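You operate a simulated robot arm through the tools that you are given. There is no shell and no other tool.

You run a simulated two-armed robot. Do the job below in one go: nothing can be reset, and whatever is moved stays where it is left.

Task
Change the label box over to the bundle marked FIRM.
Fine: stand the old bundle on the side table and let the black slider forward again. Set down upright: label bundle, what you pick out.

The check looks at the end state, three seconds after you hand in, the way a careful person would. Anything else that was tipped, shoved, dropped, spilled or broken makes it a failure.

Robot
Two 7-joint arms with fingered hands on one trunk that stands fixed in place. Base frame: the origin is at the foot of the trunk, x ahead of it, y to its left, z up. Readings come in mm, rad, newtons and seconds.
The left shoulder is at [70, 139, 1033], the right one opposite. With the tool pointing down near the work surface each hand reaches from about 100 to 800 mm from the base axis, measured 20 degrees to its own side. Payload 3.9 kg a hand.
The tool frame of a hand sits at the grasp point between the pads (the TCP): z along the fingers, y along the line on which they close. The tips reach 29 mm beyond it. The gripper opens to 100 mm; its body begins 34 mm behind the TCP. The gripper is a hand of 5 fingers: y runs from the thumb to the fingers, the wrist lies at [-15, -105, -177] in the tool frame, and closing takes about 1.5 s.
Orientation is that of the tool frame in the base frame, as a unit quaternion [w, x, y, z]. With the fingers straight down and the wrist toward the robot, the tool's x, y and z point along [0, 1, 0], [1, 0, 0] and [0, 0, -1] of the base frame.

Tools
- The arms move only by the tool arm_command. It takes "left_moves", "right_moves" or both (then of equal length, played together; a hand with none holds still); each is a list of rows, each a list of 6 numbers: the shift along the base's x, y, z in mm, then the turn, a rotation vector about the base's x, y, z in rad. In form: [[dx, dy, dz, rx, ry, rz], ...]. A call has 1 to 20 rows; each row is the pose to reach, as a shift and turn from the pose commanded when the call began. "left_fingers" and "right_fingers" are, for a hand that has rows, the finger opening in mm, from 0 to 100, set as the call begins (left out, the last holds). Each row takes 0.2 s and may step no farther than 50 mm and 0.15 rad from the row before; otherwise, or with a gripper value out of range, the whole call is refused. Where a pose cannot be reached the arm comes as near as it can. A force on the tool above 60 N (or 10 N above the force at the start of the call, whichever is more), or a blocked arm, ends the call early, and 0.2 s more pass. Each finger travels about 153 mm/s and halts on what it meets, pressing with about 31 N; the grip force reading is that of the motor and also rises with nothing between the fingers. The clock runs only during rows and for 0.2 s after the last one: add rows that repeat a pose to give the fingers time. It gives the time, the measured TCP pose, the force on the tool (base axes), the opening and the grip force at its end, in the units of the frame above (readings bear some noise), with the torque about the TCP (base axes, N m) and any sound that the robot's microphone picked up.
- Cameras (640 x 400 px; columns grow to the right, rows downward): "scene" is now at [116.6, 64.1, 1365.9]; the picture's right is [0.71, -0.70, 0.00], its down [-0.32, -0.33, -0.89] and it looks along [0.62, 0.63, -0.46] (base axes); focal length 214 px, centre (320, 200). "left" rides on the left gripper at [-66, -86, -121] in its tool frame; the picture's right is [-0.76, -0.31, 0.58], its down [0.59, -0.70, 0.40] and it looks along [0.28, 0.64, 0.71] (tool axes); focal length 247 px, centre (320, 200). "right" rides on the right gripper at [66, -86, -121] in its tool frame; the picture's right is [-0.76, 0.31, -0.58], its down [-0.59, -0.70, 0.40] and it looks along [-0.28, 0.64, 0.71] (tool axes); focal length 247 px, centre (320, 200). There is no depth. A picture from a camera that has moved, and an enlarged one, comes with that camera's place and axes in the base frame and with its lens.
- get_image(camera): a new picture of that camera. The clock stands still meanwhile.
- slide_trunk(by): slides the trunk up (or, below 0, down) by that many mm; the arms and the scene camera ride with it, the base frame stays. It gives what a move gives, with no picture.
- curl_fingers(index, middle, ring, little, thumb_bend, thumb_turn, hand): sets how far each is bent, from 0 (flat) to 100 (curled in); at 30 the hand is open as for a grip, at 70 the pads meet at the TCP. One left out holds its place. A second passes; each finger stops where it meets its share of the squeeze, and holds until it gets a number again. A gripper value or a shape takes the hand back. It gives what a move gives, with no picture; readings hold the bend of each and the force on index, middle, ring, little, thumb and palm. thumb_turn goes from beside the hand (0) to across from the fingers (100), as for a grip.
- hand_shape(shape, hand): the hand has 5 fingers and takes this shape, open, in about a second: jaw (thumb against the fingers, like two jaws); tri (thumb and two fingers); tip (a fingertip pinch); poke (one finger out to press); point (the index stretched); flat (the hand flat); cup (the hand cupped); fist (a fist). The gripper value then closes the fingers along that shape, each until it touches; the sizes above hold for jaw. It gives what a move gives, with no picture.
- aim_head(pan, tilt): turns the head with the scene camera to pan (to the left, within 1.501 rad either way) and tilt (down, from -0.506 to 1.204), counted from straight ahead of the robot. It gives what a move gives.
- enlarge(camera, box): a new picture of the part [left, top, right, bottom] of that camera's present view, enlarged. The clock stands still meanwhile.
- job_done(): hands the job in; it is judged then, once.

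Places have to be worked out from the pictures, the camera data and where the tool is seen. Open the grippers and draw the arms clear of the work before you hand the job in, unless the task says otherwise.

The tools are called as a command line: name --argument value ..., lists and objects as JSON in quotes. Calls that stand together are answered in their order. arm_command: Moves the arms, as the interface text tells. Its arguments: {"type":"object","properties":{"left_moves":{"type":"array"},"left_fingers":{"type":"number"},"right_moves":{"type":"array"},"right_fingers":{"type":"number"}},"required":[]} The other tools are called the same way: slide_trunk (by) moves the trunk up or down; hand_shape (shape, hand) gives the hand a shape; curl_fingers (index, middle, ring, little, thumb_bend, thumb_turn, hand) moves the fingers one by one; aim_head (pan, tilt) turns the head that bears the scene camera; get_image (camera) takes a picture; enlarge (camera, box) takes an enlarged picture of a part of a camera's view; job_done () hands the job in.

At the start:

```text
time: 0.0
left_ee_pos: [378.7, 303.1, 1229.1]
left_orientation: [0.0, 0.578, 0.816, 0.0]
left_contact_force: [0.1, 0.4, -0.5]
left_moment: [0.01, 0.0, -0.03]
left_finger_gap: 99.7
left_grip_force: 0.1
left_shape: jaw
left_bend: [30.0, 30.0, 30.0, 30.0, 30.0, 98.0]
left_finger forces: [0.1, 0.1, 0.0, 0.0, 0.0, 0.0]
right_ee_pos: [432.8, -0.9, 1194.0]
right_orientation: [-0.001, 0.578, 0.816, 0.0]
right_contact_force: [0.0, -0.1, -0.1]
right_moment: [0.01, 0.05, -0.01]
right_finger_gap: 99.9
right_grip_force: 0.0
right_shape: jaw
right_bend: [30.0, 30.0, 30.0, 30.0, 30.0, 98.0]
right_finger forces: [0.0, 0.0, 0.1, 0.1, 0.1, 0.0]
trunk travel left (down, up): [-675.0, 165.0]
head pan, tilt (commanded): [0.791, 0.476]
```

scene: 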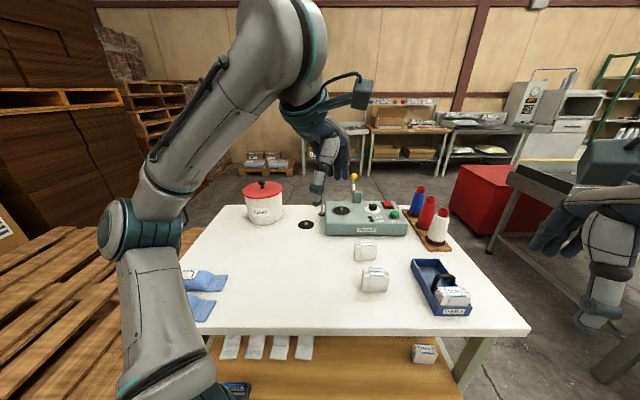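
right: 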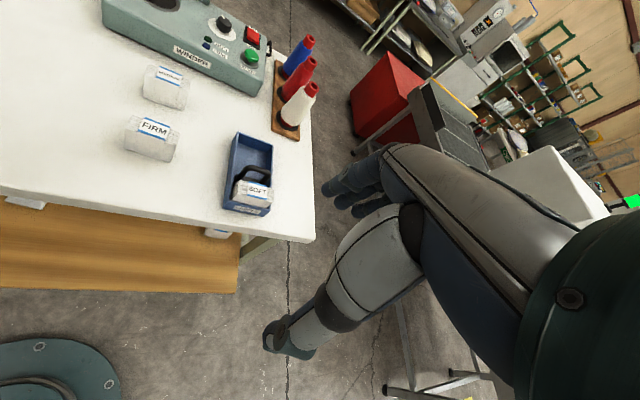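
left: 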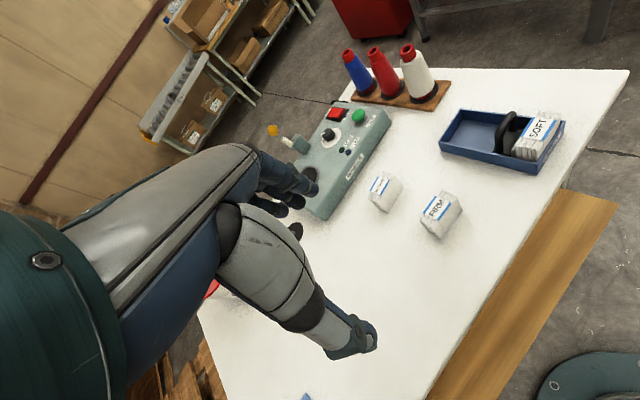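

The blue box holds a SOFT bundle with a black slider behind it; two bundles stand on the white table, one marked FIRM. I'll look closer at each before moving anything.

enlarge --camera "scene" --box '[340, 220, 500, 340]'

enlarge --camera "right" --box '[100, 50, 320, 250]'

enlarge --camera "left" --box '[340, 80, 600, 260]'

get_image --camera "scene"

```text
3.33 times, centred on (420, 280) of scene
camera zoom: at [116.6, 64.1, 1365.9], right [0.71, -0.7, 0.0], down [-0.32, -0.33, -0.89], along [0.62, 0.63, -0.46], focal length 715 px, centre (-13, -67)
```

zoom: 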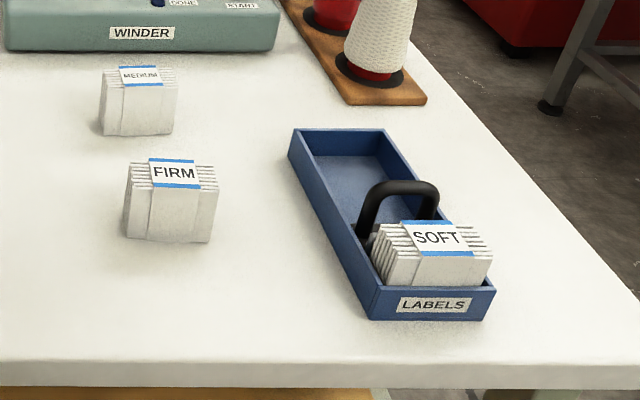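

```text
2.00 times, centred on (210, 150) of right
camera zoom: at [328.9, 32.6, 1316.7], right [0.54, -0.61, 0.58], down [-0.47, -0.79, -0.4], along [0.7, -0.05, -0.71], focal length 494 px, centre (540, 300)
```

zoom: 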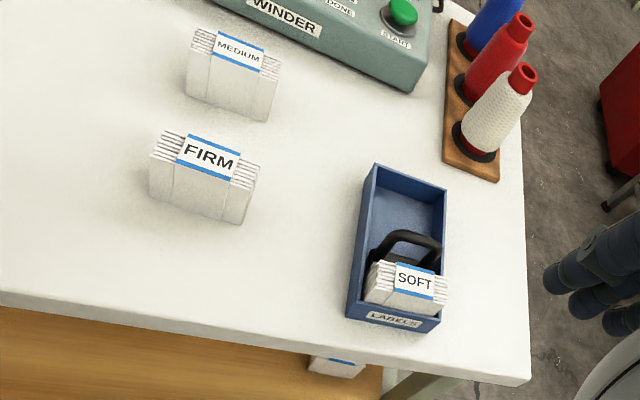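

```text
2.22 times, centred on (470, 170) of left
camera zoom: at [318.9, 212.3, 1350.4], right [-0.04, -0.82, -0.58], down [-0.86, 0.32, -0.4], along [0.51, 0.48, -0.71], focal length 549 px, centre (-13, 267)
```

zoom: 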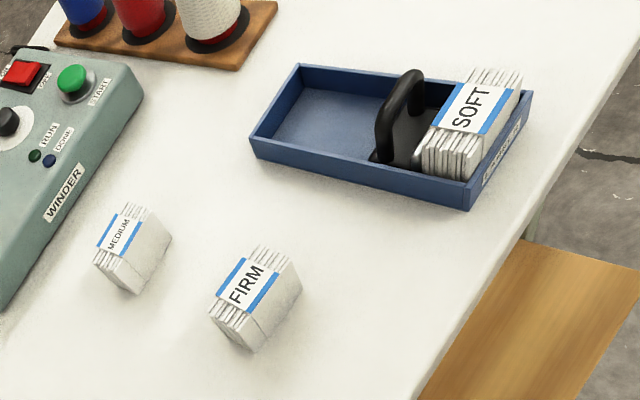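

```text
taken
camera scene: at [116.6, 64.1, 1365.9], right [0.71, -0.7, 0.0], down [-0.32, -0.33, -0.89], along [0.62, 0.63, -0.46], focal length 214 px, centre (320, 200)
```

scene: 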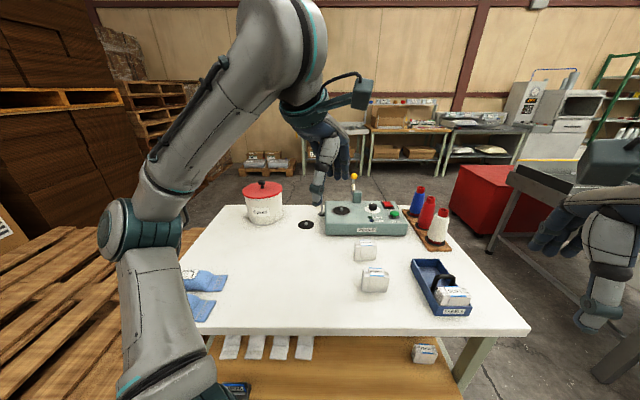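

The box sits at about 45° to the base on the white table (top near z≈894), bundle SOFT in front. I still need to find the "side table" and read the bundle on the lower shelf, so I'll turn the head to look around.

aim_head --pan 0.0 --tilt 0.6

get_image --camera "scene"

aim_head --pan -0.9 --tilt 0.6

get_image --camera "scene"

aim_head --pan 0.791 --tilt 1.0

get_image --camera "scene"

aim_head --pan 1.5 --tilt 0.6

get_image --camera "scene"

```text
time: 1.1
left_ee_pos: [377.5, 303.0, 1229.2]
left_orientation: [0.0, 0.578, 0.816, -0.001]
left_contact_force: [-0.1, 0.1, 0.9]
left_moment: [-0.03, 0.01, 0.0]
left_finger_gap: 99.7
left_grip_force: 0.1
left_shape: jaw
left_bend: [30.0, 30.0, 30.0, 30.0, 30.0, 98.0]
left_finger forces: [0.1, 0.1, 0.1, 0.0, 0.0, 0.0]
right_ee_pos: [431.6, 0.0, 1195.0]
right_orientation: [0.0, 0.578, 0.816, 0.0]
right_contact_force: [0.8, 0.1, 0.1]
right_moment: [-0.01, -0.01, 0.0]
right_finger_gap: 100.0
right_grip_force: 0.1
right_shape: jaw
right_bend: [30.0, 30.0, 30.0, 30.0, 30.0, 98.0]
right_finger forces: [0.1, 0.0, 0.0, 0.1, 0.0, 0.0]
trunk travel left (down, up): [-675.0, 165.0]
head pan, tilt (commanded): [0.0, 0.6]
```

```text
taken
camera scene: at [140.7, -0.8, 1354.7], right [0.0, -1.0, 0.0], down [-0.56, 0.0, -0.83], along [0.83, 0.0, -0.56], focal length 214 px, centre (320, 200)
```

scene: 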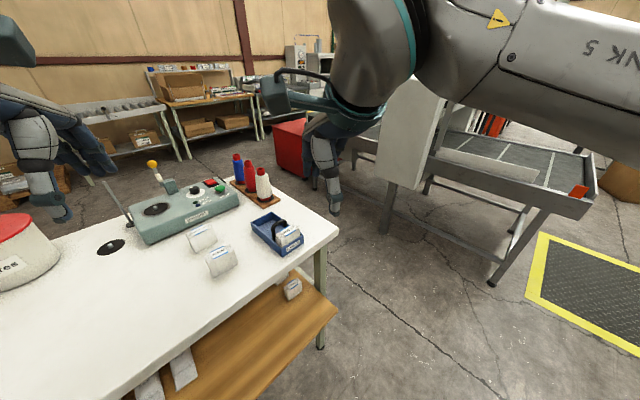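

```text
time: 2.3
left_ee_pos: [377.8, 302.8, 1228.9]
left_orientation: [0.0, 0.578, 0.816, 0.001]
left_contact_force: [0.0, -1.2, 0.0]
left_moment: [0.01, 0.03, 0.0]
left_finger_gap: 99.7
left_grip_force: 0.1
left_shape: jaw
left_bend: [30.0, 30.0, 30.0, 30.0, 30.0, 98.0]
left_finger forces: [0.1, 0.1, 0.0, 0.1, 0.1, 0.1]
right_ee_pos: [431.9, -0.5, 1195.1]
right_orientation: [0.001, 0.578, 0.816, 0.001]
right_contact_force: [-0.2, -0.7, 0.0]
right_moment: [-0.01, 0.01, -0.01]
right_finger_gap: 99.8
right_grip_force: 0.1
right_shape: jaw
right_bend: [30.0, 30.0, 30.0, 30.0, 30.0, 98.0]
right_finger forces: [0.1, 0.0, 0.1, 0.0, 0.0, 0.0]
trunk travel left (down, up): [-675.0, 165.0]
head pan, tilt (commanded): [-0.901, 0.6]
```

```text
taken
camera scene: at [107.3, -70.1, 1354.7], right [-0.78, -0.62, 0.0], down [-0.35, 0.44, -0.83], along [0.51, -0.65, -0.56], focal length 214 px, centre (320, 200)
```

scene: 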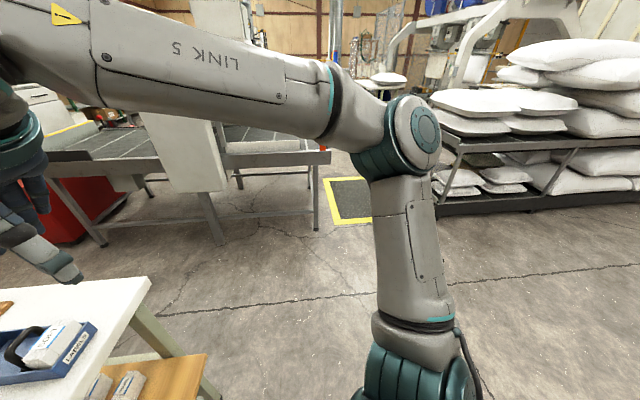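

```text
time: 4.1
left_ee_pos: [378.1, 303.5, 1229.3]
left_orientation: [0.001, 0.578, 0.816, 0.0]
left_contact_force: [0.4, 0.6, 1.1]
left_moment: [-0.03, 0.01, -0.01]
left_finger_gap: 99.5
left_grip_force: 0.0
left_shape: jaw
left_bend: [30.0, 30.0, 30.0, 30.0, 30.0, 98.0]
left_finger forces: [0.0, 0.0, 0.0, 0.0, 0.0, 0.0]
right_ee_pos: [433.0, -1.2, 1196.3]
right_orientation: [0.0, 0.578, 0.816, -0.001]
right_contact_force: [0.9, -0.7, 0.4]
right_moment: [0.0, 0.01, -0.02]
right_finger_gap: 99.7
right_grip_force: 0.0
right_shape: jaw
right_bend: [30.0, 30.0, 30.0, 30.0, 30.0, 98.0]
right_finger forces: [0.0, 0.0, 0.0, 0.0, 0.0, 0.1]
trunk travel left (down, up): [-675.0, 165.0]
head pan, tilt (commanded): [0.791, 1.0]
```

```text
taken
camera scene: at [101.4, 48.6, 1322.7], right [0.71, -0.7, 0.0], down [-0.59, -0.6, -0.54], along [0.38, 0.38, -0.84], focal length 214 px, centre (320, 200)
```

scene: 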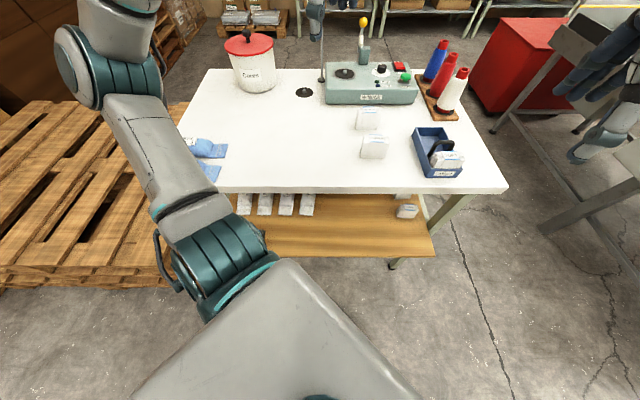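

```text
time: 5.1
left_ee_pos: [378.5, 301.9, 1228.2]
left_orientation: [0.0, 0.578, 0.816, 0.0]
left_contact_force: [-0.3, -0.1, 0.2]
left_moment: [-0.01, -0.01, -0.04]
left_finger_gap: 100.2
left_grip_force: 0.2
left_shape: jaw
left_bend: [30.0, 30.0, 30.0, 30.0, 30.0, 98.0]
left_finger forces: [0.0, 0.1, 0.0, 0.0, 0.1, 0.0]
right_ee_pos: [432.0, -0.1, 1194.9]
right_orientation: [0.0, 0.578, 0.816, 0.001]
right_contact_force: [-0.5, 0.7, -0.5]
right_moment: [-0.02, -0.02, 0.01]
right_finger_gap: 99.9
right_grip_force: 0.0
right_shape: jaw
right_bend: [30.0, 30.0, 30.0, 30.0, 30.0, 98.0]
right_finger forces: [0.0, 0.0, 0.1, 0.0, 0.1, 0.0]
trunk travel left (down, up): [-675.0, 165.0]
head pan, tilt (commanded): [1.499, 0.6]
```

```text
taken
camera scene: at [58.7, 87.2, 1354.6], right [1.0, -0.07, 0.0], down [-0.04, -0.56, -0.82], along [0.06, 0.82, -0.57], focal length 214 px, centre (320, 200)
```

scene: 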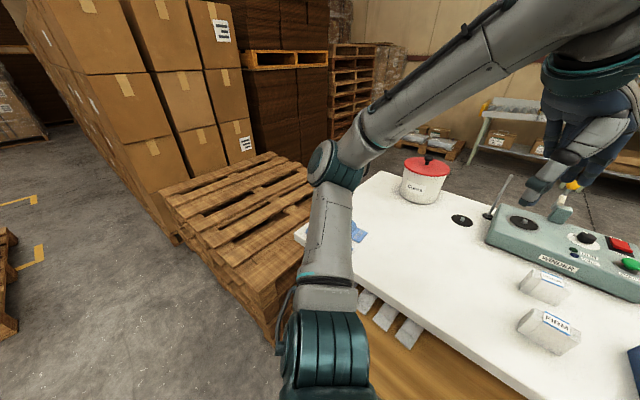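

The light wooden surface lower down in front of the white table carries more bundles; I'll zoom on it to decide what it is.

aim_head --pan 0.3 --tilt 1.0

get_image --camera "scene"

enlarge --camera "scene" --box '[80, 100, 400, 300]'

aim_head --pan -0.3 --tilt 0.9

get_image --camera "scene"

enlarge --camera "scene" --box '[0, 60, 280, 260]'

```text
time: 6.5
left_ee_pos: [378.6, 302.8, 1228.0]
left_orientation: [0.0, 0.578, 0.816, -0.001]
left_contact_force: [0.3, 0.5, 0.6]
left_moment: [0.0, -0.02, 0.03]
left_finger_gap: 99.8
left_grip_force: 0.0
left_shape: jaw
left_bend: [30.0, 30.0, 30.0, 30.0, 30.0, 98.0]
left_finger forces: [0.1, 0.0, 0.1, 0.1, 0.1, 0.0]
right_ee_pos: [432.7, -0.2, 1194.9]
right_orientation: [0.0, 0.578, 0.816, 0.0]
right_contact_force: [0.1, -0.1, -0.5]
right_moment: [-0.02, -0.04, 0.02]
right_finger_gap: 99.9
right_grip_force: 0.1
right_shape: jaw
right_bend: [30.0, 30.0, 30.0, 30.0, 30.0, 98.0]
right_finger forces: [0.0, 0.0, 0.0, 0.0, 0.0, 0.0]
trunk travel left (down, up): [-675.0, 165.0]
head pan, tilt (commanded): [0.3, 1.0]
```

```text
taken
camera scene: at [118.8, 19.8, 1322.7], right [0.3, -0.96, 0.0], down [-0.8, -0.25, -0.54], along [0.52, 0.16, -0.84], focal length 214 px, centre (320, 200)
```

scene: 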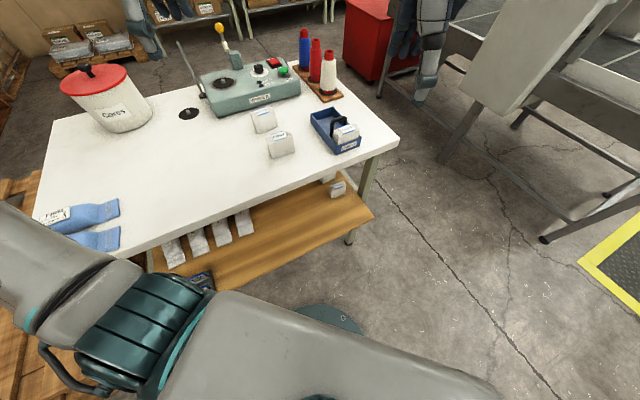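

```text
2.00 times, centred on (240, 200) of scene
camera zoom: at [118.8, 19.8, 1322.7], right [0.3, -0.96, 0.0], down [-0.8, -0.25, -0.54], along [0.52, 0.16, -0.84], focal length 429 px, centre (480, 200)
```

zoom: 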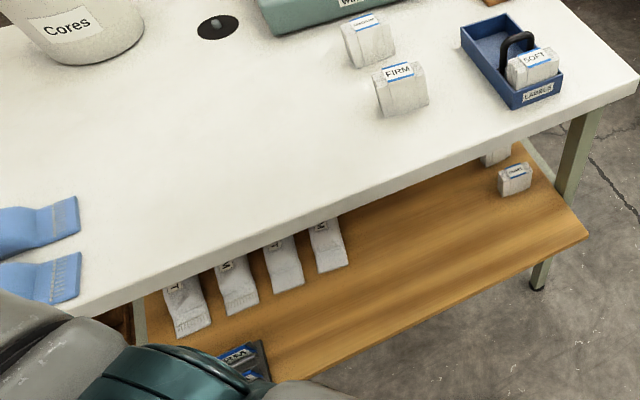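

```text
time: 7.5
left_ee_pos: [377.8, 303.3, 1228.8]
left_orientation: [0.0, 0.578, 0.816, 0.001]
left_contact_force: [0.5, 0.4, 0.5]
left_moment: [0.02, 0.02, 0.01]
left_finger_gap: 99.6
left_grip_force: 0.1
left_shape: jaw
left_bend: [30.0, 30.0, 30.0, 30.0, 30.0, 98.0]
left_finger forces: [0.0, 0.0, 0.0, 0.1, 0.0, 0.1]
right_ee_pos: [432.4, -0.1, 1195.5]
right_orientation: [0.0, 0.577, 0.816, 0.0]
right_contact_force: [0.1, -0.4, 0.6]
right_moment: [0.0, 0.01, -0.01]
right_finger_gap: 99.7
right_grip_force: 0.0
right_shape: jaw
right_bend: [30.0, 30.0, 30.0, 30.0, 30.0, 98.0]
right_finger forces: [0.0, 0.1, 0.0, 0.0, 0.1, 0.0]
trunk travel left (down, up): [-675.0, 165.0]
head pan, tilt (commanded): [-0.3, 0.901]
```

```text
taken
camera scene: at [124.4, -23.1, 1329.9], right [-0.29, -0.96, 0.0], down [-0.75, 0.23, -0.62], along [0.59, -0.18, -0.78], focal length 214 px, centre (320, 200)
```

scene: 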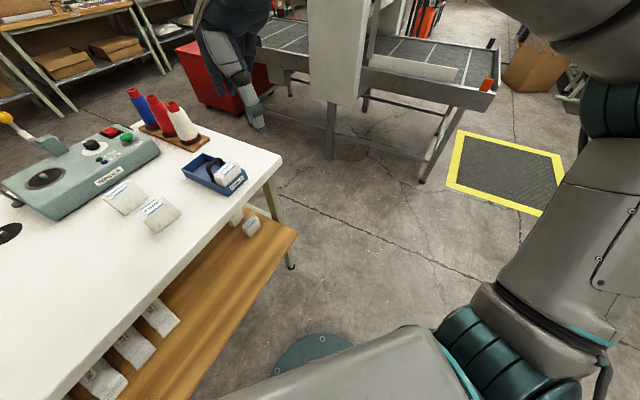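

```text
2.00 times, centred on (140, 160) of scene
camera zoom: at [124.4, -23.1, 1329.9], right [-0.29, -0.96, 0.0], down [-0.75, 0.23, -0.62], along [0.59, -0.18, -0.78], focal length 429 px, centre (680, 280)
```

zoom: 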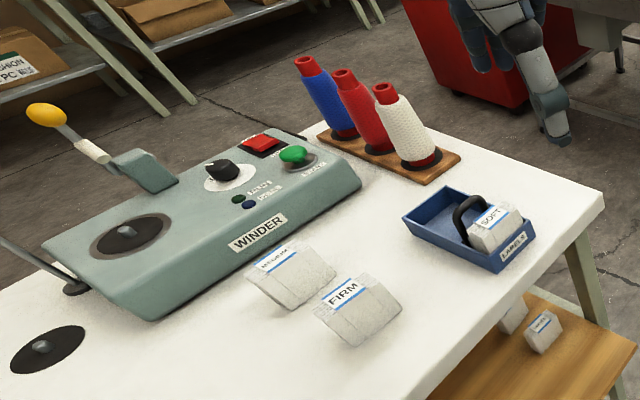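

The wooden board sits at about z≈540, jutting out under the white table. Before deciding which surface is the "side table", I'll look at the remaining directions and zoom on the board's legs and the bundles there.

aim_head --pan -1.5 --tilt 0.7

get_image --camera "scene"

aim_head --pan 0.1 --tilt 0.9

enlarge --camera "scene" --box '[200, 100, 360, 220]'

enlarge --camera "scene" --box '[40, 120, 360, 340]'

```text
time: 8.9
left_ee_pos: [378.1, 304.1, 1228.2]
left_orientation: [0.0, 0.578, 0.816, 0.0]
left_contact_force: [0.1, 0.2, 0.1]
left_moment: [0.01, -0.04, 0.0]
left_finger_gap: 99.8
left_grip_force: 0.1
left_shape: jaw
left_bend: [30.0, 30.0, 30.0, 30.0, 30.0, 98.0]
left_finger forces: [0.1, 0.0, 0.0, 0.0, 0.0, 0.1]
right_ee_pos: [432.3, -0.5, 1195.7]
right_orientation: [0.0, 0.578, 0.816, 0.0]
right_contact_force: [-0.6, -0.7, -0.4]
right_moment: [0.03, 0.0, 0.01]
right_finger_gap: 99.7
right_grip_force: 0.1
right_shape: jaw
right_bend: [30.0, 30.0, 30.0, 30.0, 30.0, 98.0]
right_finger forces: [0.0, 0.0, 0.0, 0.0, 0.0, 0.0]
trunk travel left (down, up): [-675.0, 165.0]
head pan, tilt (commanded): [-1.499, 0.7]
```

```text
taken
camera scene: at [58.5, -85.6, 1346.0], right [-1.0, -0.07, 0.0], down [-0.05, 0.64, -0.76], along [0.06, -0.76, -0.64], focal length 214 px, centre (320, 200)
```

scene: 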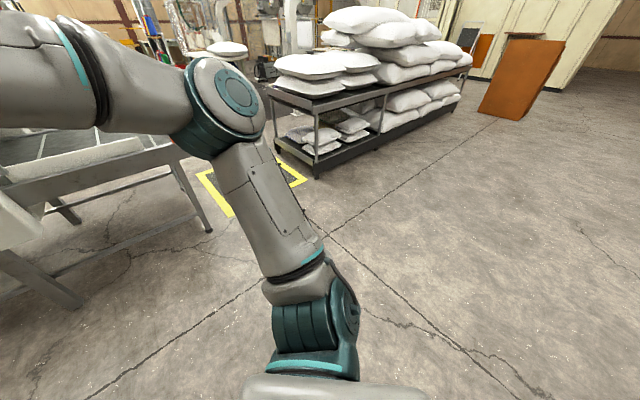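

```text
time: 10.6
left_ee_pos: [378.7, 302.7, 1228.8]
left_orientation: [0.0, 0.577, 0.816, 0.001]
left_contact_force: [-0.1, -0.2, -0.4]
left_moment: [-0.01, -0.01, -0.02]
left_finger_gap: 99.8
left_grip_force: 0.1
left_shape: jaw
left_bend: [30.0, 30.0, 30.0, 30.0, 30.0, 98.0]
left_finger forces: [0.0, 0.0, 0.0, 0.0, 0.0, 0.0]
right_ee_pos: [432.4, -0.1, 1194.6]
right_orientation: [0.0, 0.578, 0.816, 0.0]
right_contact_force: [0.3, 0.5, -0.7]
right_moment: [0.02, -0.05, 0.05]
right_finger_gap: 99.5
right_grip_force: 0.1
right_shape: jaw
right_bend: [30.0, 30.0, 30.0, 30.0, 30.0, 98.0]
right_finger forces: [0.1, 0.1, 0.0, 0.1, 0.0, 0.0]
trunk travel left (down, up): [-675.0, 165.0]
head pan, tilt (commanded): [0.099, 0.901]
```

```text
3.33 times, centred on (280, 160) of scene
camera zoom: at [127.4, 6.5, 1329.9], right [0.1, -1.0, 0.0], down [-0.78, -0.08, -0.62], along [0.62, 0.06, -0.78], focal length 715 px, centre (453, 333)
```

zoom: 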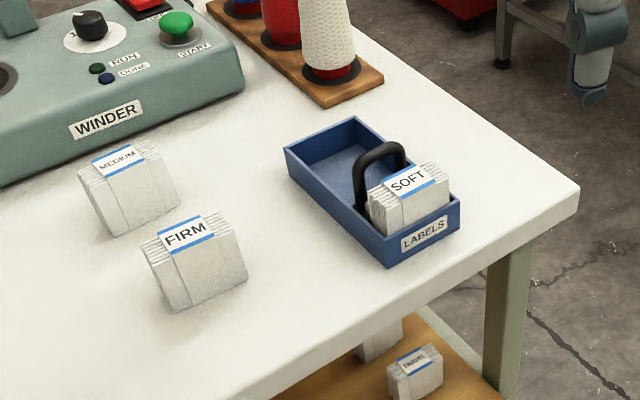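

```text
1.82 times, centred on (200, 230) of scene
camera zoom: at [127.4, 6.5, 1329.9], right [0.1, -1.0, 0.0], down [-0.78, -0.08, -0.62], along [0.62, 0.06, -0.78], focal length 390 px, centre (538, 146)
```

zoom: 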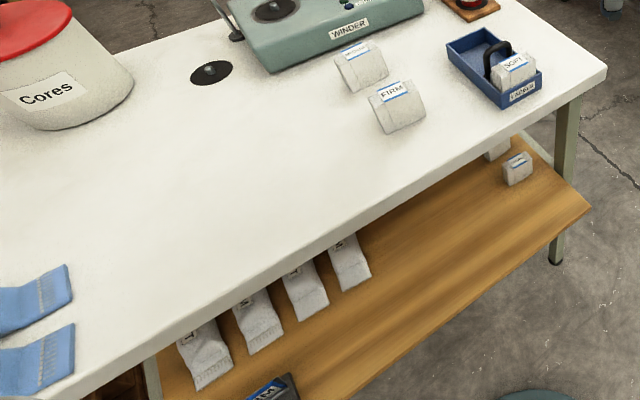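

The lower board looks like a shelf set between the white table's legs, not a table of its own. I'll confirm by zooming on its corner, legs, and the labels of the bundles lying there.

aim_head --pan 0.6 --tilt 1.2

get_image --camera "scene"

enlarge --camera "scene" --box '[320, 80, 520, 220]'

enlarge --camera "scene" --box '[130, 90, 330, 230]'

enlarge --camera "right" --box '[0, 180, 340, 380]'

```text
time: 11.5
left_ee_pos: [379.7, 302.2, 1228.6]
left_orientation: [-0.001, 0.578, 0.816, 0.001]
left_contact_force: [0.3, 0.8, -0.6]
left_moment: [0.01, -0.03, -0.01]
left_finger_gap: 99.8
left_grip_force: 0.0
left_shape: jaw
left_bend: [30.0, 30.0, 30.0, 30.0, 30.0, 98.0]
left_finger forces: [0.0, 0.0, 0.1, 0.0, 0.0, 0.1]
right_ee_pos: [431.8, -0.5, 1196.0]
right_orientation: [0.001, 0.578, 0.816, 0.0]
right_contact_force: [0.7, 0.0, 0.8]
right_moment: [0.01, 0.0, -0.04]
right_finger_gap: 99.6
right_grip_force: 0.1
right_shape: jaw
right_bend: [30.0, 30.0, 30.0, 30.0, 30.0, 98.0]
right_finger forces: [0.0, 0.0, 0.0, 0.0, 0.0, 0.1]
trunk travel left (down, up): [-675.0, 165.0]
head pan, tilt (commanded): [0.6, 1.201]
```

```text
taken
camera scene: at [98.5, 30.6, 1310.1], right [0.56, -0.83, 0.0], down [-0.77, -0.53, -0.36], along [0.3, 0.2, -0.93], focal length 214 px, centre (320, 200)
```

scene: 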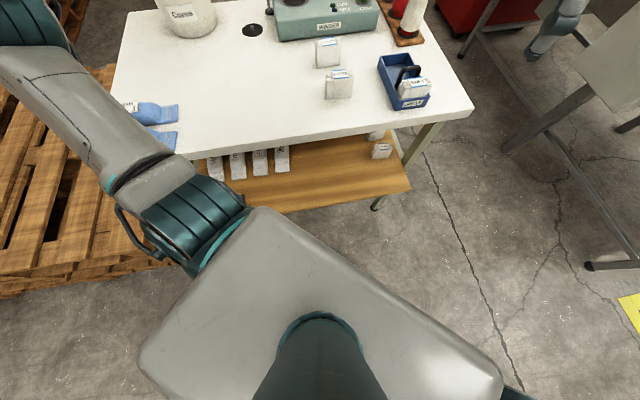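

```text
2.86 times, centred on (420, 150) of scene
camera zoom: at [98.5, 30.6, 1310.1], right [0.56, -0.83, 0.0], down [-0.77, -0.53, -0.36], along [0.3, 0.2, -0.93], focal length 613 px, centre (34, 343)
```

zoom: 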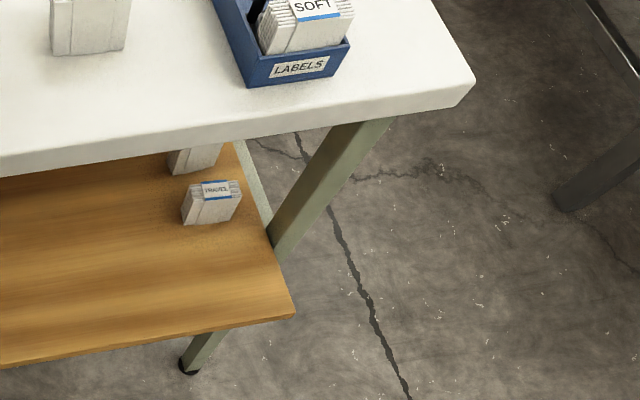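

```text
2.86 times, centred on (230, 160) of scene
camera zoom: at [98.5, 30.6, 1310.1], right [0.56, -0.83, 0.0], down [-0.77, -0.53, -0.36], along [0.3, 0.2, -0.93], focal length 613 px, centre (577, 314)
```

zoom: 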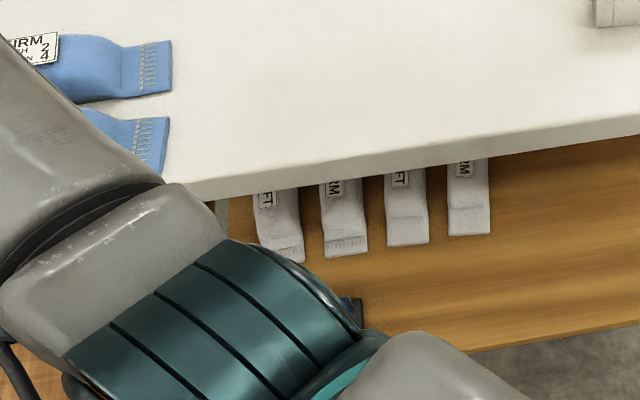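

```text
1.88 times, centred on (170, 280) of right
camera zoom: at [329.0, 32.6, 1316.7], right [0.54, -0.61, 0.58], down [-0.47, -0.79, -0.4], along [0.7, -0.05, -0.71], focal length 465 px, centre (602, 49)
```

zoom: 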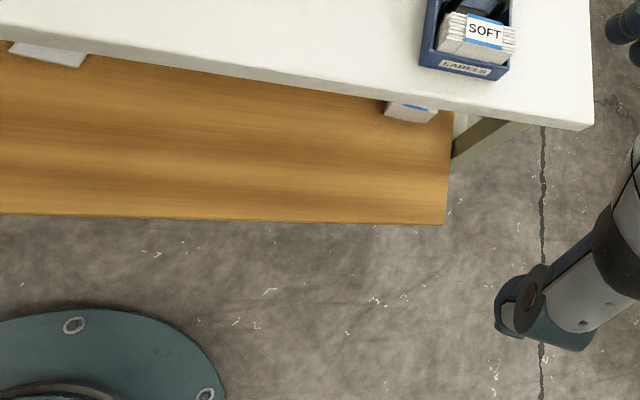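

The wooden board is the bench's under-shelf (TRAVEL bundle, socks), so I take the white table as the side table where the spare bundles stand. Now I take close-ups of the box and FIRM from all three cameras for precise geometry.

aim_head --pan 0.5 --tilt 0.7

get_image --camera "scene"

enlarge --camera "left" --box '[430, 90, 580, 184]'

enlarge --camera "right" --box '[190, 120, 318, 220]'

enlarge --camera "left" --box '[360, 160, 488, 240]'

enlarge --camera "right" --box '[100, 50, 228, 170]'

```text
time: 12.5
left_ee_pos: [379.1, 303.1, 1229.7]
left_orientation: [0.001, 0.578, 0.816, 0.0]
left_contact_force: [-0.8, 0.0, -0.4]
left_moment: [-0.01, -0.06, -0.01]
left_finger_gap: 99.8
left_grip_force: 0.0
left_shape: jaw
left_bend: [30.0, 30.0, 30.0, 30.0, 30.0, 98.0]
left_finger forces: [0.0, 0.0, 0.0, 0.0, 0.0, 0.0]
right_ee_pos: [431.9, -0.2, 1195.1]
right_orientation: [0.0, 0.578, 0.816, 0.0]
right_contact_force: [-0.2, 0.1, 0.3]
right_moment: [-0.03, 0.0, 0.05]
right_finger_gap: 99.9
right_grip_force: 0.0
right_shape: jaw
right_bend: [30.0, 30.0, 30.0, 30.0, 30.0, 98.0]
right_finger forces: [0.0, 0.0, 0.0, 0.0, 0.0, 0.1]
trunk travel left (down, up): [-675.0, 165.0]
head pan, tilt (commanded): [0.499, 0.7]
```

```text
taken
camera scene: at [126.8, 39.8, 1346.0], right [0.48, -0.88, 0.0], down [-0.57, -0.31, -0.76], along [0.67, 0.37, -0.64], focal length 214 px, centre (320, 200)
```

scene: 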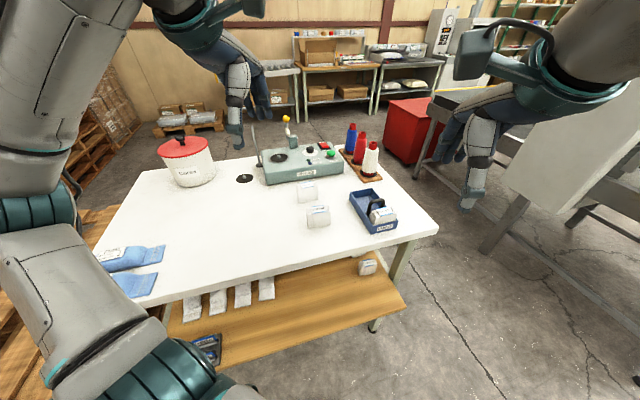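

```text
4.26 times, centred on (505, 137) of left
camera zoom: at [318.9, 212.3, 1350.4], right [-0.04, -0.82, -0.58], down [-0.86, 0.32, -0.4], along [0.51, 0.48, -0.71], focal length 1051 px, centre (-467, 468)
```

zoom: 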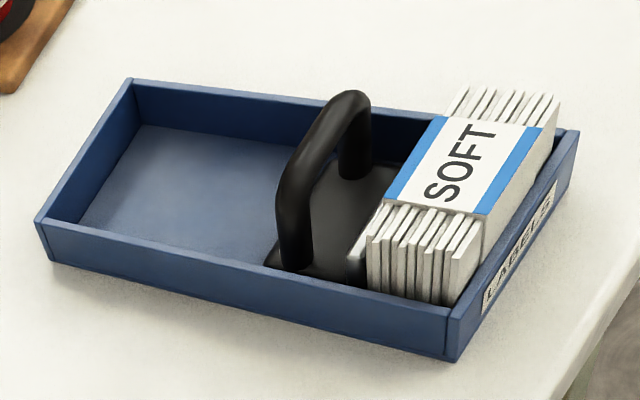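

```text
4.00 times, centred on (254, 170) of right
camera zoom: at [328.9, 32.6, 1316.7], right [0.54, -0.61, 0.58], down [-0.47, -0.79, -0.4], along [0.7, -0.05, -0.71], focal length 988 px, centre (584, 320)
```

zoom: 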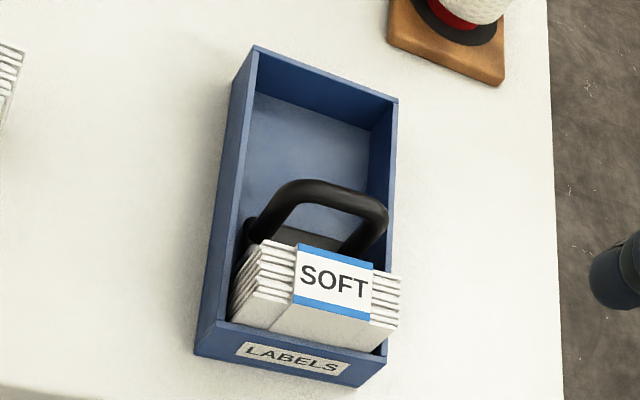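

```text
5.00 times, centred on (424, 200) of left
camera zoom: at [318.9, 212.3, 1350.4], right [-0.04, -0.82, -0.58], down [-0.86, 0.32, -0.4], along [0.51, 0.48, -0.71], focal length 1235 px, centre (-200, 200)
```

zoom: 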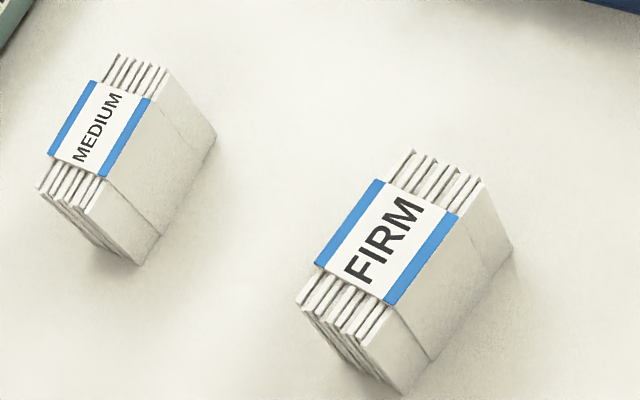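

```text
3.33 times, centred on (164, 110) of right
camera zoom: at [328.9, 32.6, 1316.7], right [0.54, -0.61, 0.58], down [-0.47, -0.79, -0.4], along [0.7, -0.05, -0.71], focal length 823 px, centre (840, 500)
```

zoom: 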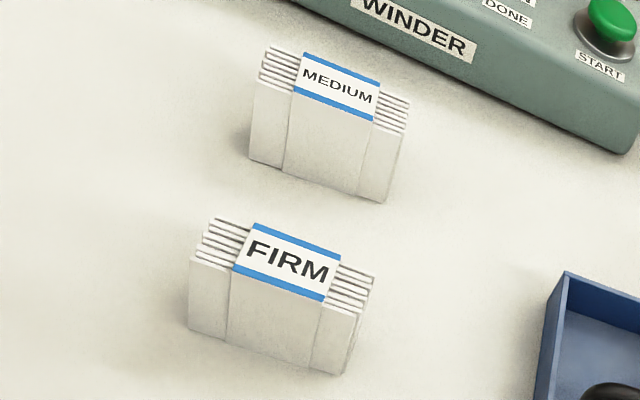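

From triangulation: table ≈ z 888, box front edge F≈457 (F along [0.707,0.707]), bundles ~26 mm thick, 64 wide, ~57 tall; handle bar ~28 mm behind the SOFT bundle. Since the left hand will hold the slider from the left, I'll first bring FIRM to the free strip right of the box with the right hand; I move the left hand aside and bring the right above FIRM.

arm_command --left_moves '[[-10, 40, 0, 0, 0, 0], [-20, 80, 0, 0, 0, 0], [-30, 120, 0, 0, 0, 0], [-40, 160, 0, 0, 0, 0], [-40, 160, 0, 0, 0, 0]]'

arm_command --right_moves '[[0, 40, 0, 0, 0, 0.07], [0, 80, 0, 0, 0, 0.14], [0, 120, 0, 0, 0, 0.21], [0, 160, 0, 0, 0, 0.28], [0, 180, 0, 0, 0, 0.35], [0, 180, 0, 0, 0, 0.38]]'

get_image --camera "right"

get_image --camera "scene"

```text
time: 13.7
left_ee_pos: [353.1, 464.0, 1227.9]
left_orientation: [-0.001, 0.578, 0.816, 0.001]
left_contact_force: [1.4, -0.3, 0.1]
left_moment: [-0.01, 0.03, -0.01]
left_finger_gap: 99.8
left_grip_force: 0.1
left_shape: jaw
left_bend: [30.0, 30.0, 30.0, 30.0, 30.0, 98.0]
left_finger forces: [0.0, 0.1, 0.0, 0.1, 0.0, 0.0]
left hand out of reach, approached as far as the arm can: row 3, 4, 5
right_ee_pos: [431.7, -2.6, 1194.5]
right_orientation: [0.0, 0.578, 0.816, 0.0]
right_contact_force: [0.4, 0.0, 0.2]
right_moment: [0.03, 0.01, -0.04]
right_finger_gap: 100.2
right_grip_force: 0.1
right_shape: jaw
right_bend: [30.0, 30.0, 30.0, 30.0, 30.0, 98.0]
right_finger forces: [0.0, 0.0, 0.1, 0.1, 0.0, 0.0]
trunk travel left (down, up): [-675.0, 165.0]
head pan, tilt (commanded): [0.499, 0.7]
```

```text
time: 15.1
left_ee_pos: [352.2, 463.3, 1226.3]
left_orientation: [0.0, 0.578, 0.816, 0.0]
left_contact_force: [-0.7, 0.6, -0.3]
left_moment: [-0.03, -0.01, 0.02]
left_finger_gap: 99.7
left_grip_force: 0.0
left_shape: jaw
left_bend: [30.0, 30.0, 30.0, 30.0, 30.0, 98.0]
left_finger forces: [0.0, 0.1, 0.0, 0.0, 0.0, 0.0]
right_ee_pos: [431.7, 179.4, 1194.7]
right_orientation: [0.0, 0.427, 0.904, 0.0]
right_contact_force: [-0.6, -0.2, -0.7]
right_moment: [0.0, -0.02, -0.03]
right_finger_gap: 99.9
right_grip_force: 0.1
right_shape: jaw
right_bend: [30.0, 30.0, 30.0, 30.0, 30.0, 98.0]
right_finger forces: [0.2, 0.0, 0.0, 0.1, 0.0, 0.0]
trunk travel left (down, up): [-675.0, 165.0]
head pan, tilt (commanded): [0.499, 0.7]
```

```text
taken
camera right: at [322.9, 175.3, 1317.1], right [0.72, -0.39, 0.58], down [-0.17, -0.9, -0.4], along [0.68, 0.19, -0.71], focal length 247 px, centre (320, 200)
```

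right: 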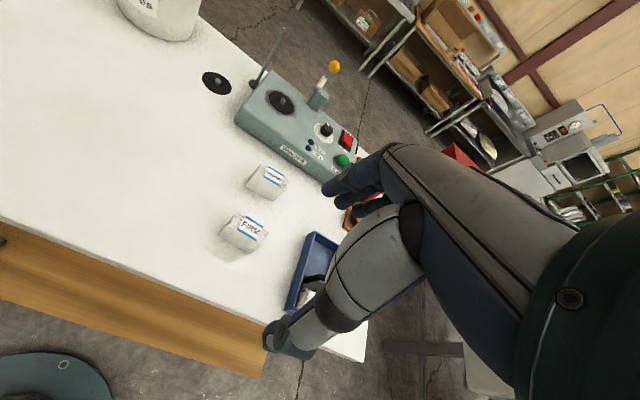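

```text
taken
camera scene: at [126.7, 39.6, 1346.1], right [0.48, -0.88, 0.0], down [-0.57, -0.31, -0.77], along [0.67, 0.37, -0.64], focal length 214 px, centre (320, 200)
```

scene: 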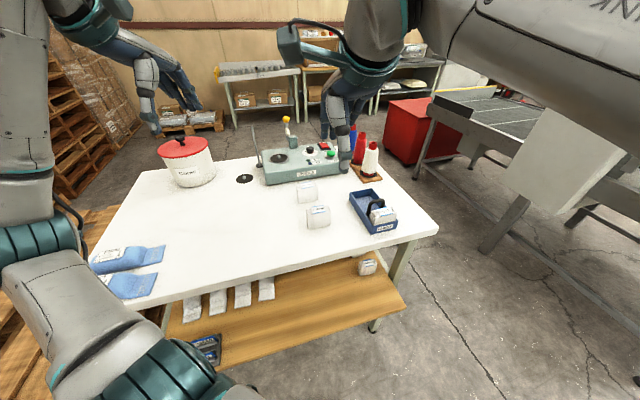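

Right hand is turned to ~39° yaw and the left is out of the way. I'll bring the right hand nearer above FIRM, staying high, and take a picture to refine FIRM's pose.

arm_command --right_moves '[[10, 12, -20, 0, 0, 0], [20, 24, -50, 0, 0, 0], [30, 36, -80, 0, 0, 0], [40, 48, -110, 0, 0, 0], [40, 48, -110, 0, 0, 0]]'

get_image --camera "right"

enlarge --camera "scene" --box '[270, 140, 430, 240]'

```text
time: 16.3
left_ee_pos: [352.9, 463.5, 1227.8]
left_orientation: [0.001, 0.577, 0.816, 0.001]
left_contact_force: [-0.5, 0.3, -0.4]
left_moment: [0.02, 0.01, 0.02]
left_finger_gap: 99.8
left_grip_force: 0.2
left_shape: jaw
left_bend: [30.0, 30.0, 30.0, 30.0, 30.0, 98.0]
left_finger forces: [0.0, 0.0, 0.0, 0.0, 0.0, 0.0]
right_ee_pos: [471.1, 226.1, 1085.2]
right_orientation: [0.0, 0.413, 0.911, -0.001]
right_contact_force: [0.2, -0.1, 0.6]
right_moment: [-0.01, 0.03, 0.01]
right_finger_gap: 99.9
right_grip_force: 0.0
right_shape: jaw
right_bend: [30.0, 30.0, 30.0, 30.0, 30.0, 98.0]
right_finger forces: [0.0, 0.0, 0.0, 0.0, 0.0, 0.0]
trunk travel left (down, up): [-675.0, 165.0]
head pan, tilt (commanded): [0.499, 0.7]
```

```text
taken
camera right: at [362.5, 220.2, 1206.9], right [0.73, -0.37, 0.58], down [-0.14, -0.91, -0.4], along [0.67, 0.21, -0.71], focal length 247 px, centre (320, 200)
```

right: 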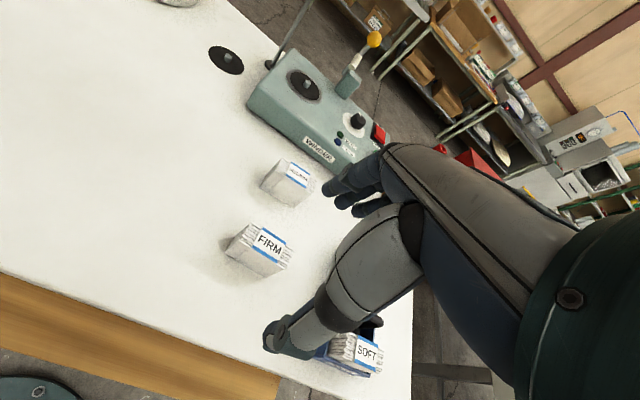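

```text
4.00 times, centred on (350, 190) of scene
camera zoom: at [126.4, 39.4, 1346.1], right [0.48, -0.88, 0.0], down [-0.57, -0.31, -0.77], along [0.67, 0.37, -0.64], focal length 858 px, centre (200, 240)
```

zoom: 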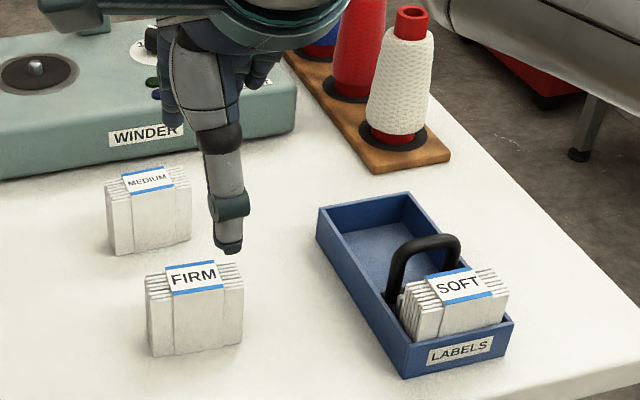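

FIRM is clearly visible in the right camera near (258,248). I'll zoom in to fix its corners.

enlarge --camera "right" --box '[210, 210, 306, 290]'

enlarge --camera "scene" --box '[296, 195, 344, 235]'

enlarge --camera "left" --box '[320, 40, 640, 240]'

```text
5.00 times, centred on (258, 250) of right
camera zoom: at [362.5, 220.2, 1206.9], right [0.73, -0.37, 0.58], down [-0.14, -0.91, -0.4], along [0.67, 0.21, -0.71], focal length 1235 px, centre (630, -50)
```

zoom: 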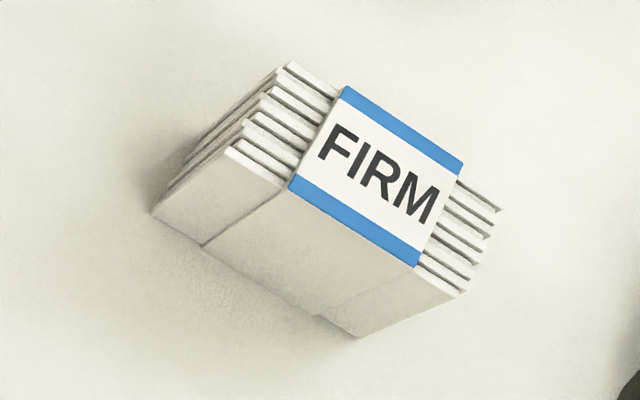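

```text
10.00 times, centred on (320, 215) of scene
camera zoom: at [126.4, 39.4, 1346.1], right [0.48, -0.88, 0.0], down [-0.57, -0.31, -0.77], along [0.67, 0.37, -0.64], focal length 2145 px, centre (320, 50)
```

zoom: 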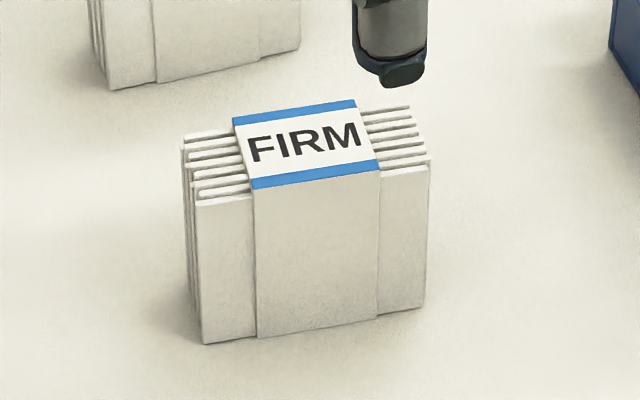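

```text
2.00 times, centred on (480, 140) of left
camera zoom: at [293.2, 373.2, 1348.7], right [-0.04, -0.82, -0.58], down [-0.86, 0.32, -0.4], along [0.51, 0.48, -0.71], focal length 494 px, centre (0, 320)
```

zoom: 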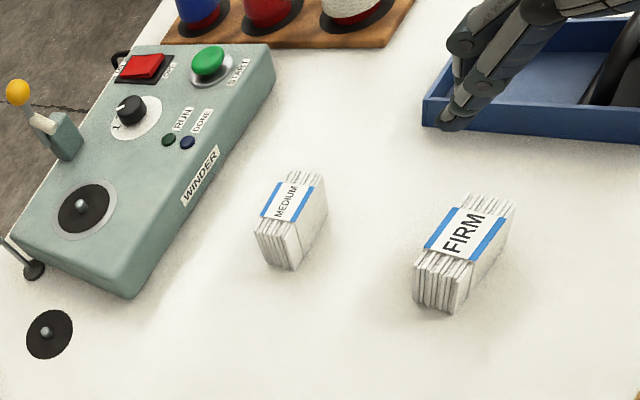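

FIRM: front bottom edge runs from (474,269) to (514,220), thickness ≈26 mm, centre ≈(504,253), top z≈945, table ≈889, normal ≈41° matching the hand's yaw. I move above it with a 70 mm opening, stopping at z≈1000 to check.

arm_command --right_moves '[[10, 8, -20, 0, 0, 0], [20, 16, -40, 0, 0, 0], [32, 25.5, -65, 0, 0, 0], [32, 25.5, -85, 0, 0, 0], [32, 25.5, -85, 0, 0, 0]]' --right_fingers 70

get_image --camera "right"

enlarge --camera "scene" --box '[280, 170, 376, 240]'

enlarge --camera "left" --box '[480, 80, 640, 220]'

```text
time: 17.5
left_ee_pos: [352.3, 464.1, 1227.8]
left_orientation: [0.001, 0.578, 0.816, 0.001]
left_contact_force: [0.5, -0.1, 0.8]
left_moment: [-0.01, -0.04, 0.0]
left_finger_gap: 99.9
left_grip_force: 0.1
left_shape: jaw
left_bend: [30.0, 30.0, 30.0, 30.0, 30.0, 98.0]
left_finger forces: [0.0, 0.0, 0.0, 0.0, 0.0, 0.1]
right_ee_pos: [505.0, 252.4, 999.8]
right_orientation: [0.0, 0.413, 0.911, 0.0]
right_contact_force: [0.0, -0.6, 0.0]
right_moment: [0.0, 0.03, 0.01]
right_finger_gap: 70.5
right_grip_force: 0.1
right_shape: jaw
right_bend: [41.0, 35.0, 26.0, 40.0, 30.0, 99.0]
right_finger forces: [0.0, 0.1, 0.0, 0.0, 0.1, 0.1]
trunk travel left (down, up): [-675.0, 165.0]
head pan, tilt (commanded): [0.499, 0.7]
```

```text
taken
camera right: at [396.1, 245.8, 1121.3], right [0.73, -0.37, 0.58], down [-0.14, -0.91, -0.4], along [0.67, 0.21, -0.71], focal length 247 px, centre (320, 200)
```

right: 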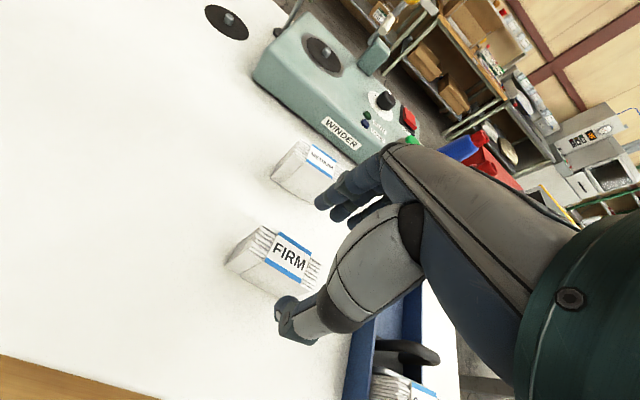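

```text
5.71 times, centred on (328, 205) of scene
camera zoom: at [126.7, 39.9, 1346.1], right [0.48, -0.88, 0.0], down [-0.57, -0.31, -0.76], along [0.67, 0.37, -0.64], focal length 1226 px, centre (274, 171)
```

zoom: 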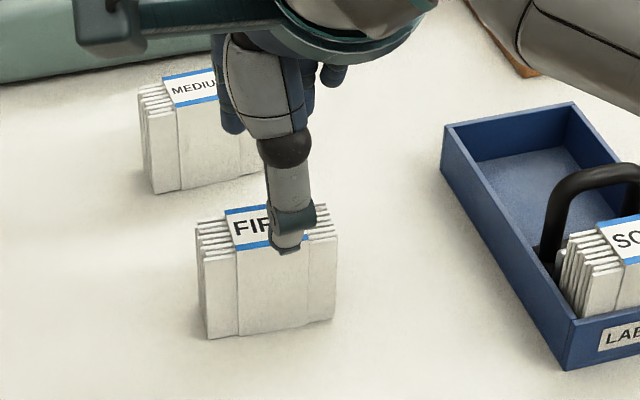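

```text
2.86 times, centred on (560, 150) of left
camera zoom: at [293.6, 373.8, 1348.4], right [-0.04, -0.82, -0.58], down [-0.86, 0.32, -0.4], along [0.51, 0.48, -0.71], focal length 706 px, centre (-366, 343)
```

zoom: 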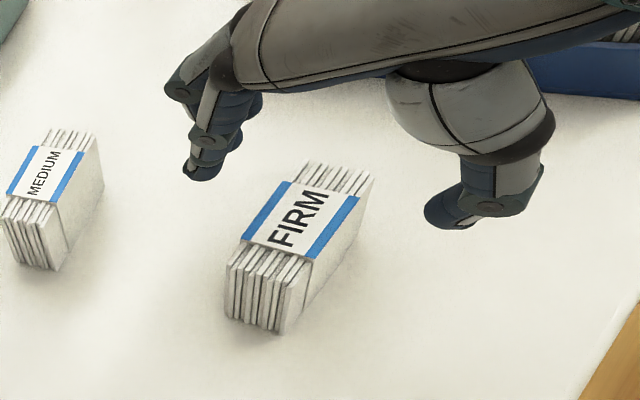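

The thumb and fingers straddle FIRM well in the left camera view. I lower to TCP z≈950 so only the upper part of the bundle is between the pads, then check again.

arm_command --right_moves '[[0, 0, -20, 0, 0, 0], [0, 0, -40, 0, 0, 0], [0, 0, -50, 0, 0, 0], [0, 0, -50, 0, 0, 0]]'

enlarge --camera "left" --box '[480, 80, 640, 220]'

enlarge --camera "scene" --box '[280, 170, 376, 240]'

enlarge --camera "right" --box '[220, 140, 420, 360]'

```text
time: 18.5
left_ee_pos: [352.3, 464.3, 1226.9]
left_orientation: [0.001, 0.578, 0.816, 0.001]
left_contact_force: [-0.8, 0.3, 0.2]
left_moment: [0.01, -0.03, 0.02]
left_finger_gap: 99.9
left_grip_force: 0.0
left_shape: jaw
left_bend: [30.0, 30.0, 30.0, 30.0, 30.0, 98.0]
left_finger forces: [0.0, 0.1, 0.1, 0.0, 0.0, 0.0]
right_ee_pos: [503.8, 252.4, 950.3]
right_orientation: [-0.001, 0.413, 0.911, 0.0]
right_contact_force: [-0.3, -1.0, -0.1]
right_moment: [-0.02, 0.02, -0.01]
right_finger_gap: 70.4
right_grip_force: 0.1
right_shape: jaw
right_bend: [41.0, 35.0, 26.0, 40.0, 30.0, 99.0]
right_finger forces: [0.0, 0.0, 0.0, 0.0, 0.0, 0.0]
trunk travel left (down, up): [-675.0, 165.0]
head pan, tilt (commanded): [0.499, 0.7]
```

```text
2.86 times, centred on (560, 150) of left
camera zoom: at [293.7, 373.7, 1348.4], right [-0.04, -0.82, -0.58], down [-0.86, 0.32, -0.4], along [0.51, 0.48, -0.71], focal length 706 px, centre (-366, 343)
```

zoom: 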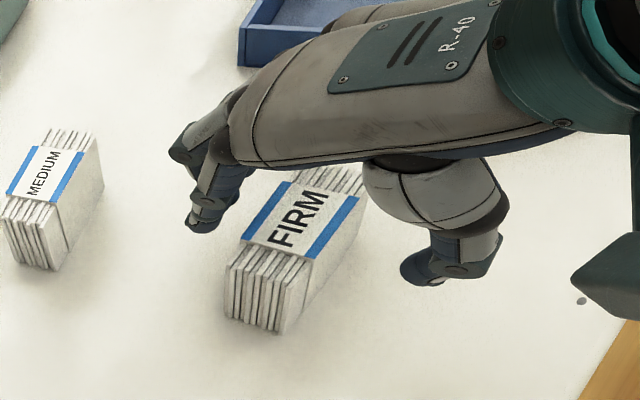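

```text
5.71 times, centred on (328, 205) of scene
camera zoom: at [126.8, 39.8, 1346.1], right [0.48, -0.88, 0.0], down [-0.57, -0.31, -0.76], along [0.67, 0.37, -0.64], focal length 1226 px, centre (274, 171)
```

zoom: 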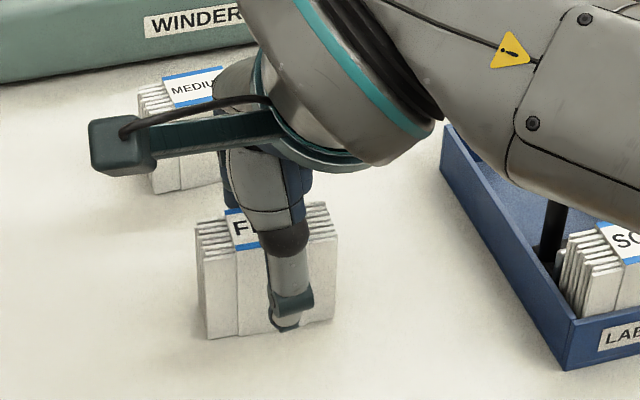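

```text
1.82 times, centred on (320, 250) of right
camera zoom: at [396.1, 245.6, 1071.3], right [0.73, -0.37, 0.58], down [-0.14, -0.91, -0.4], along [0.67, 0.21, -0.71], focal length 449 px, centre (320, 109)
```

zoom: 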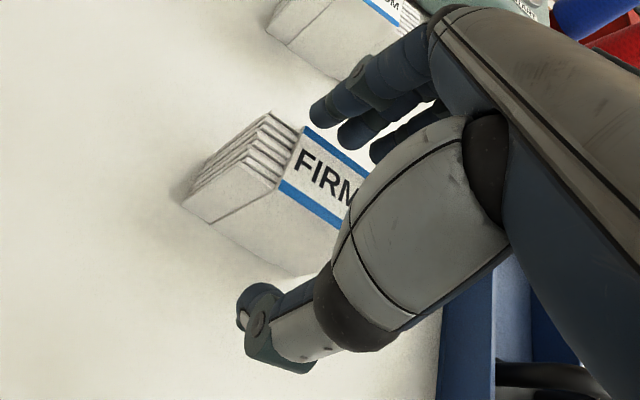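

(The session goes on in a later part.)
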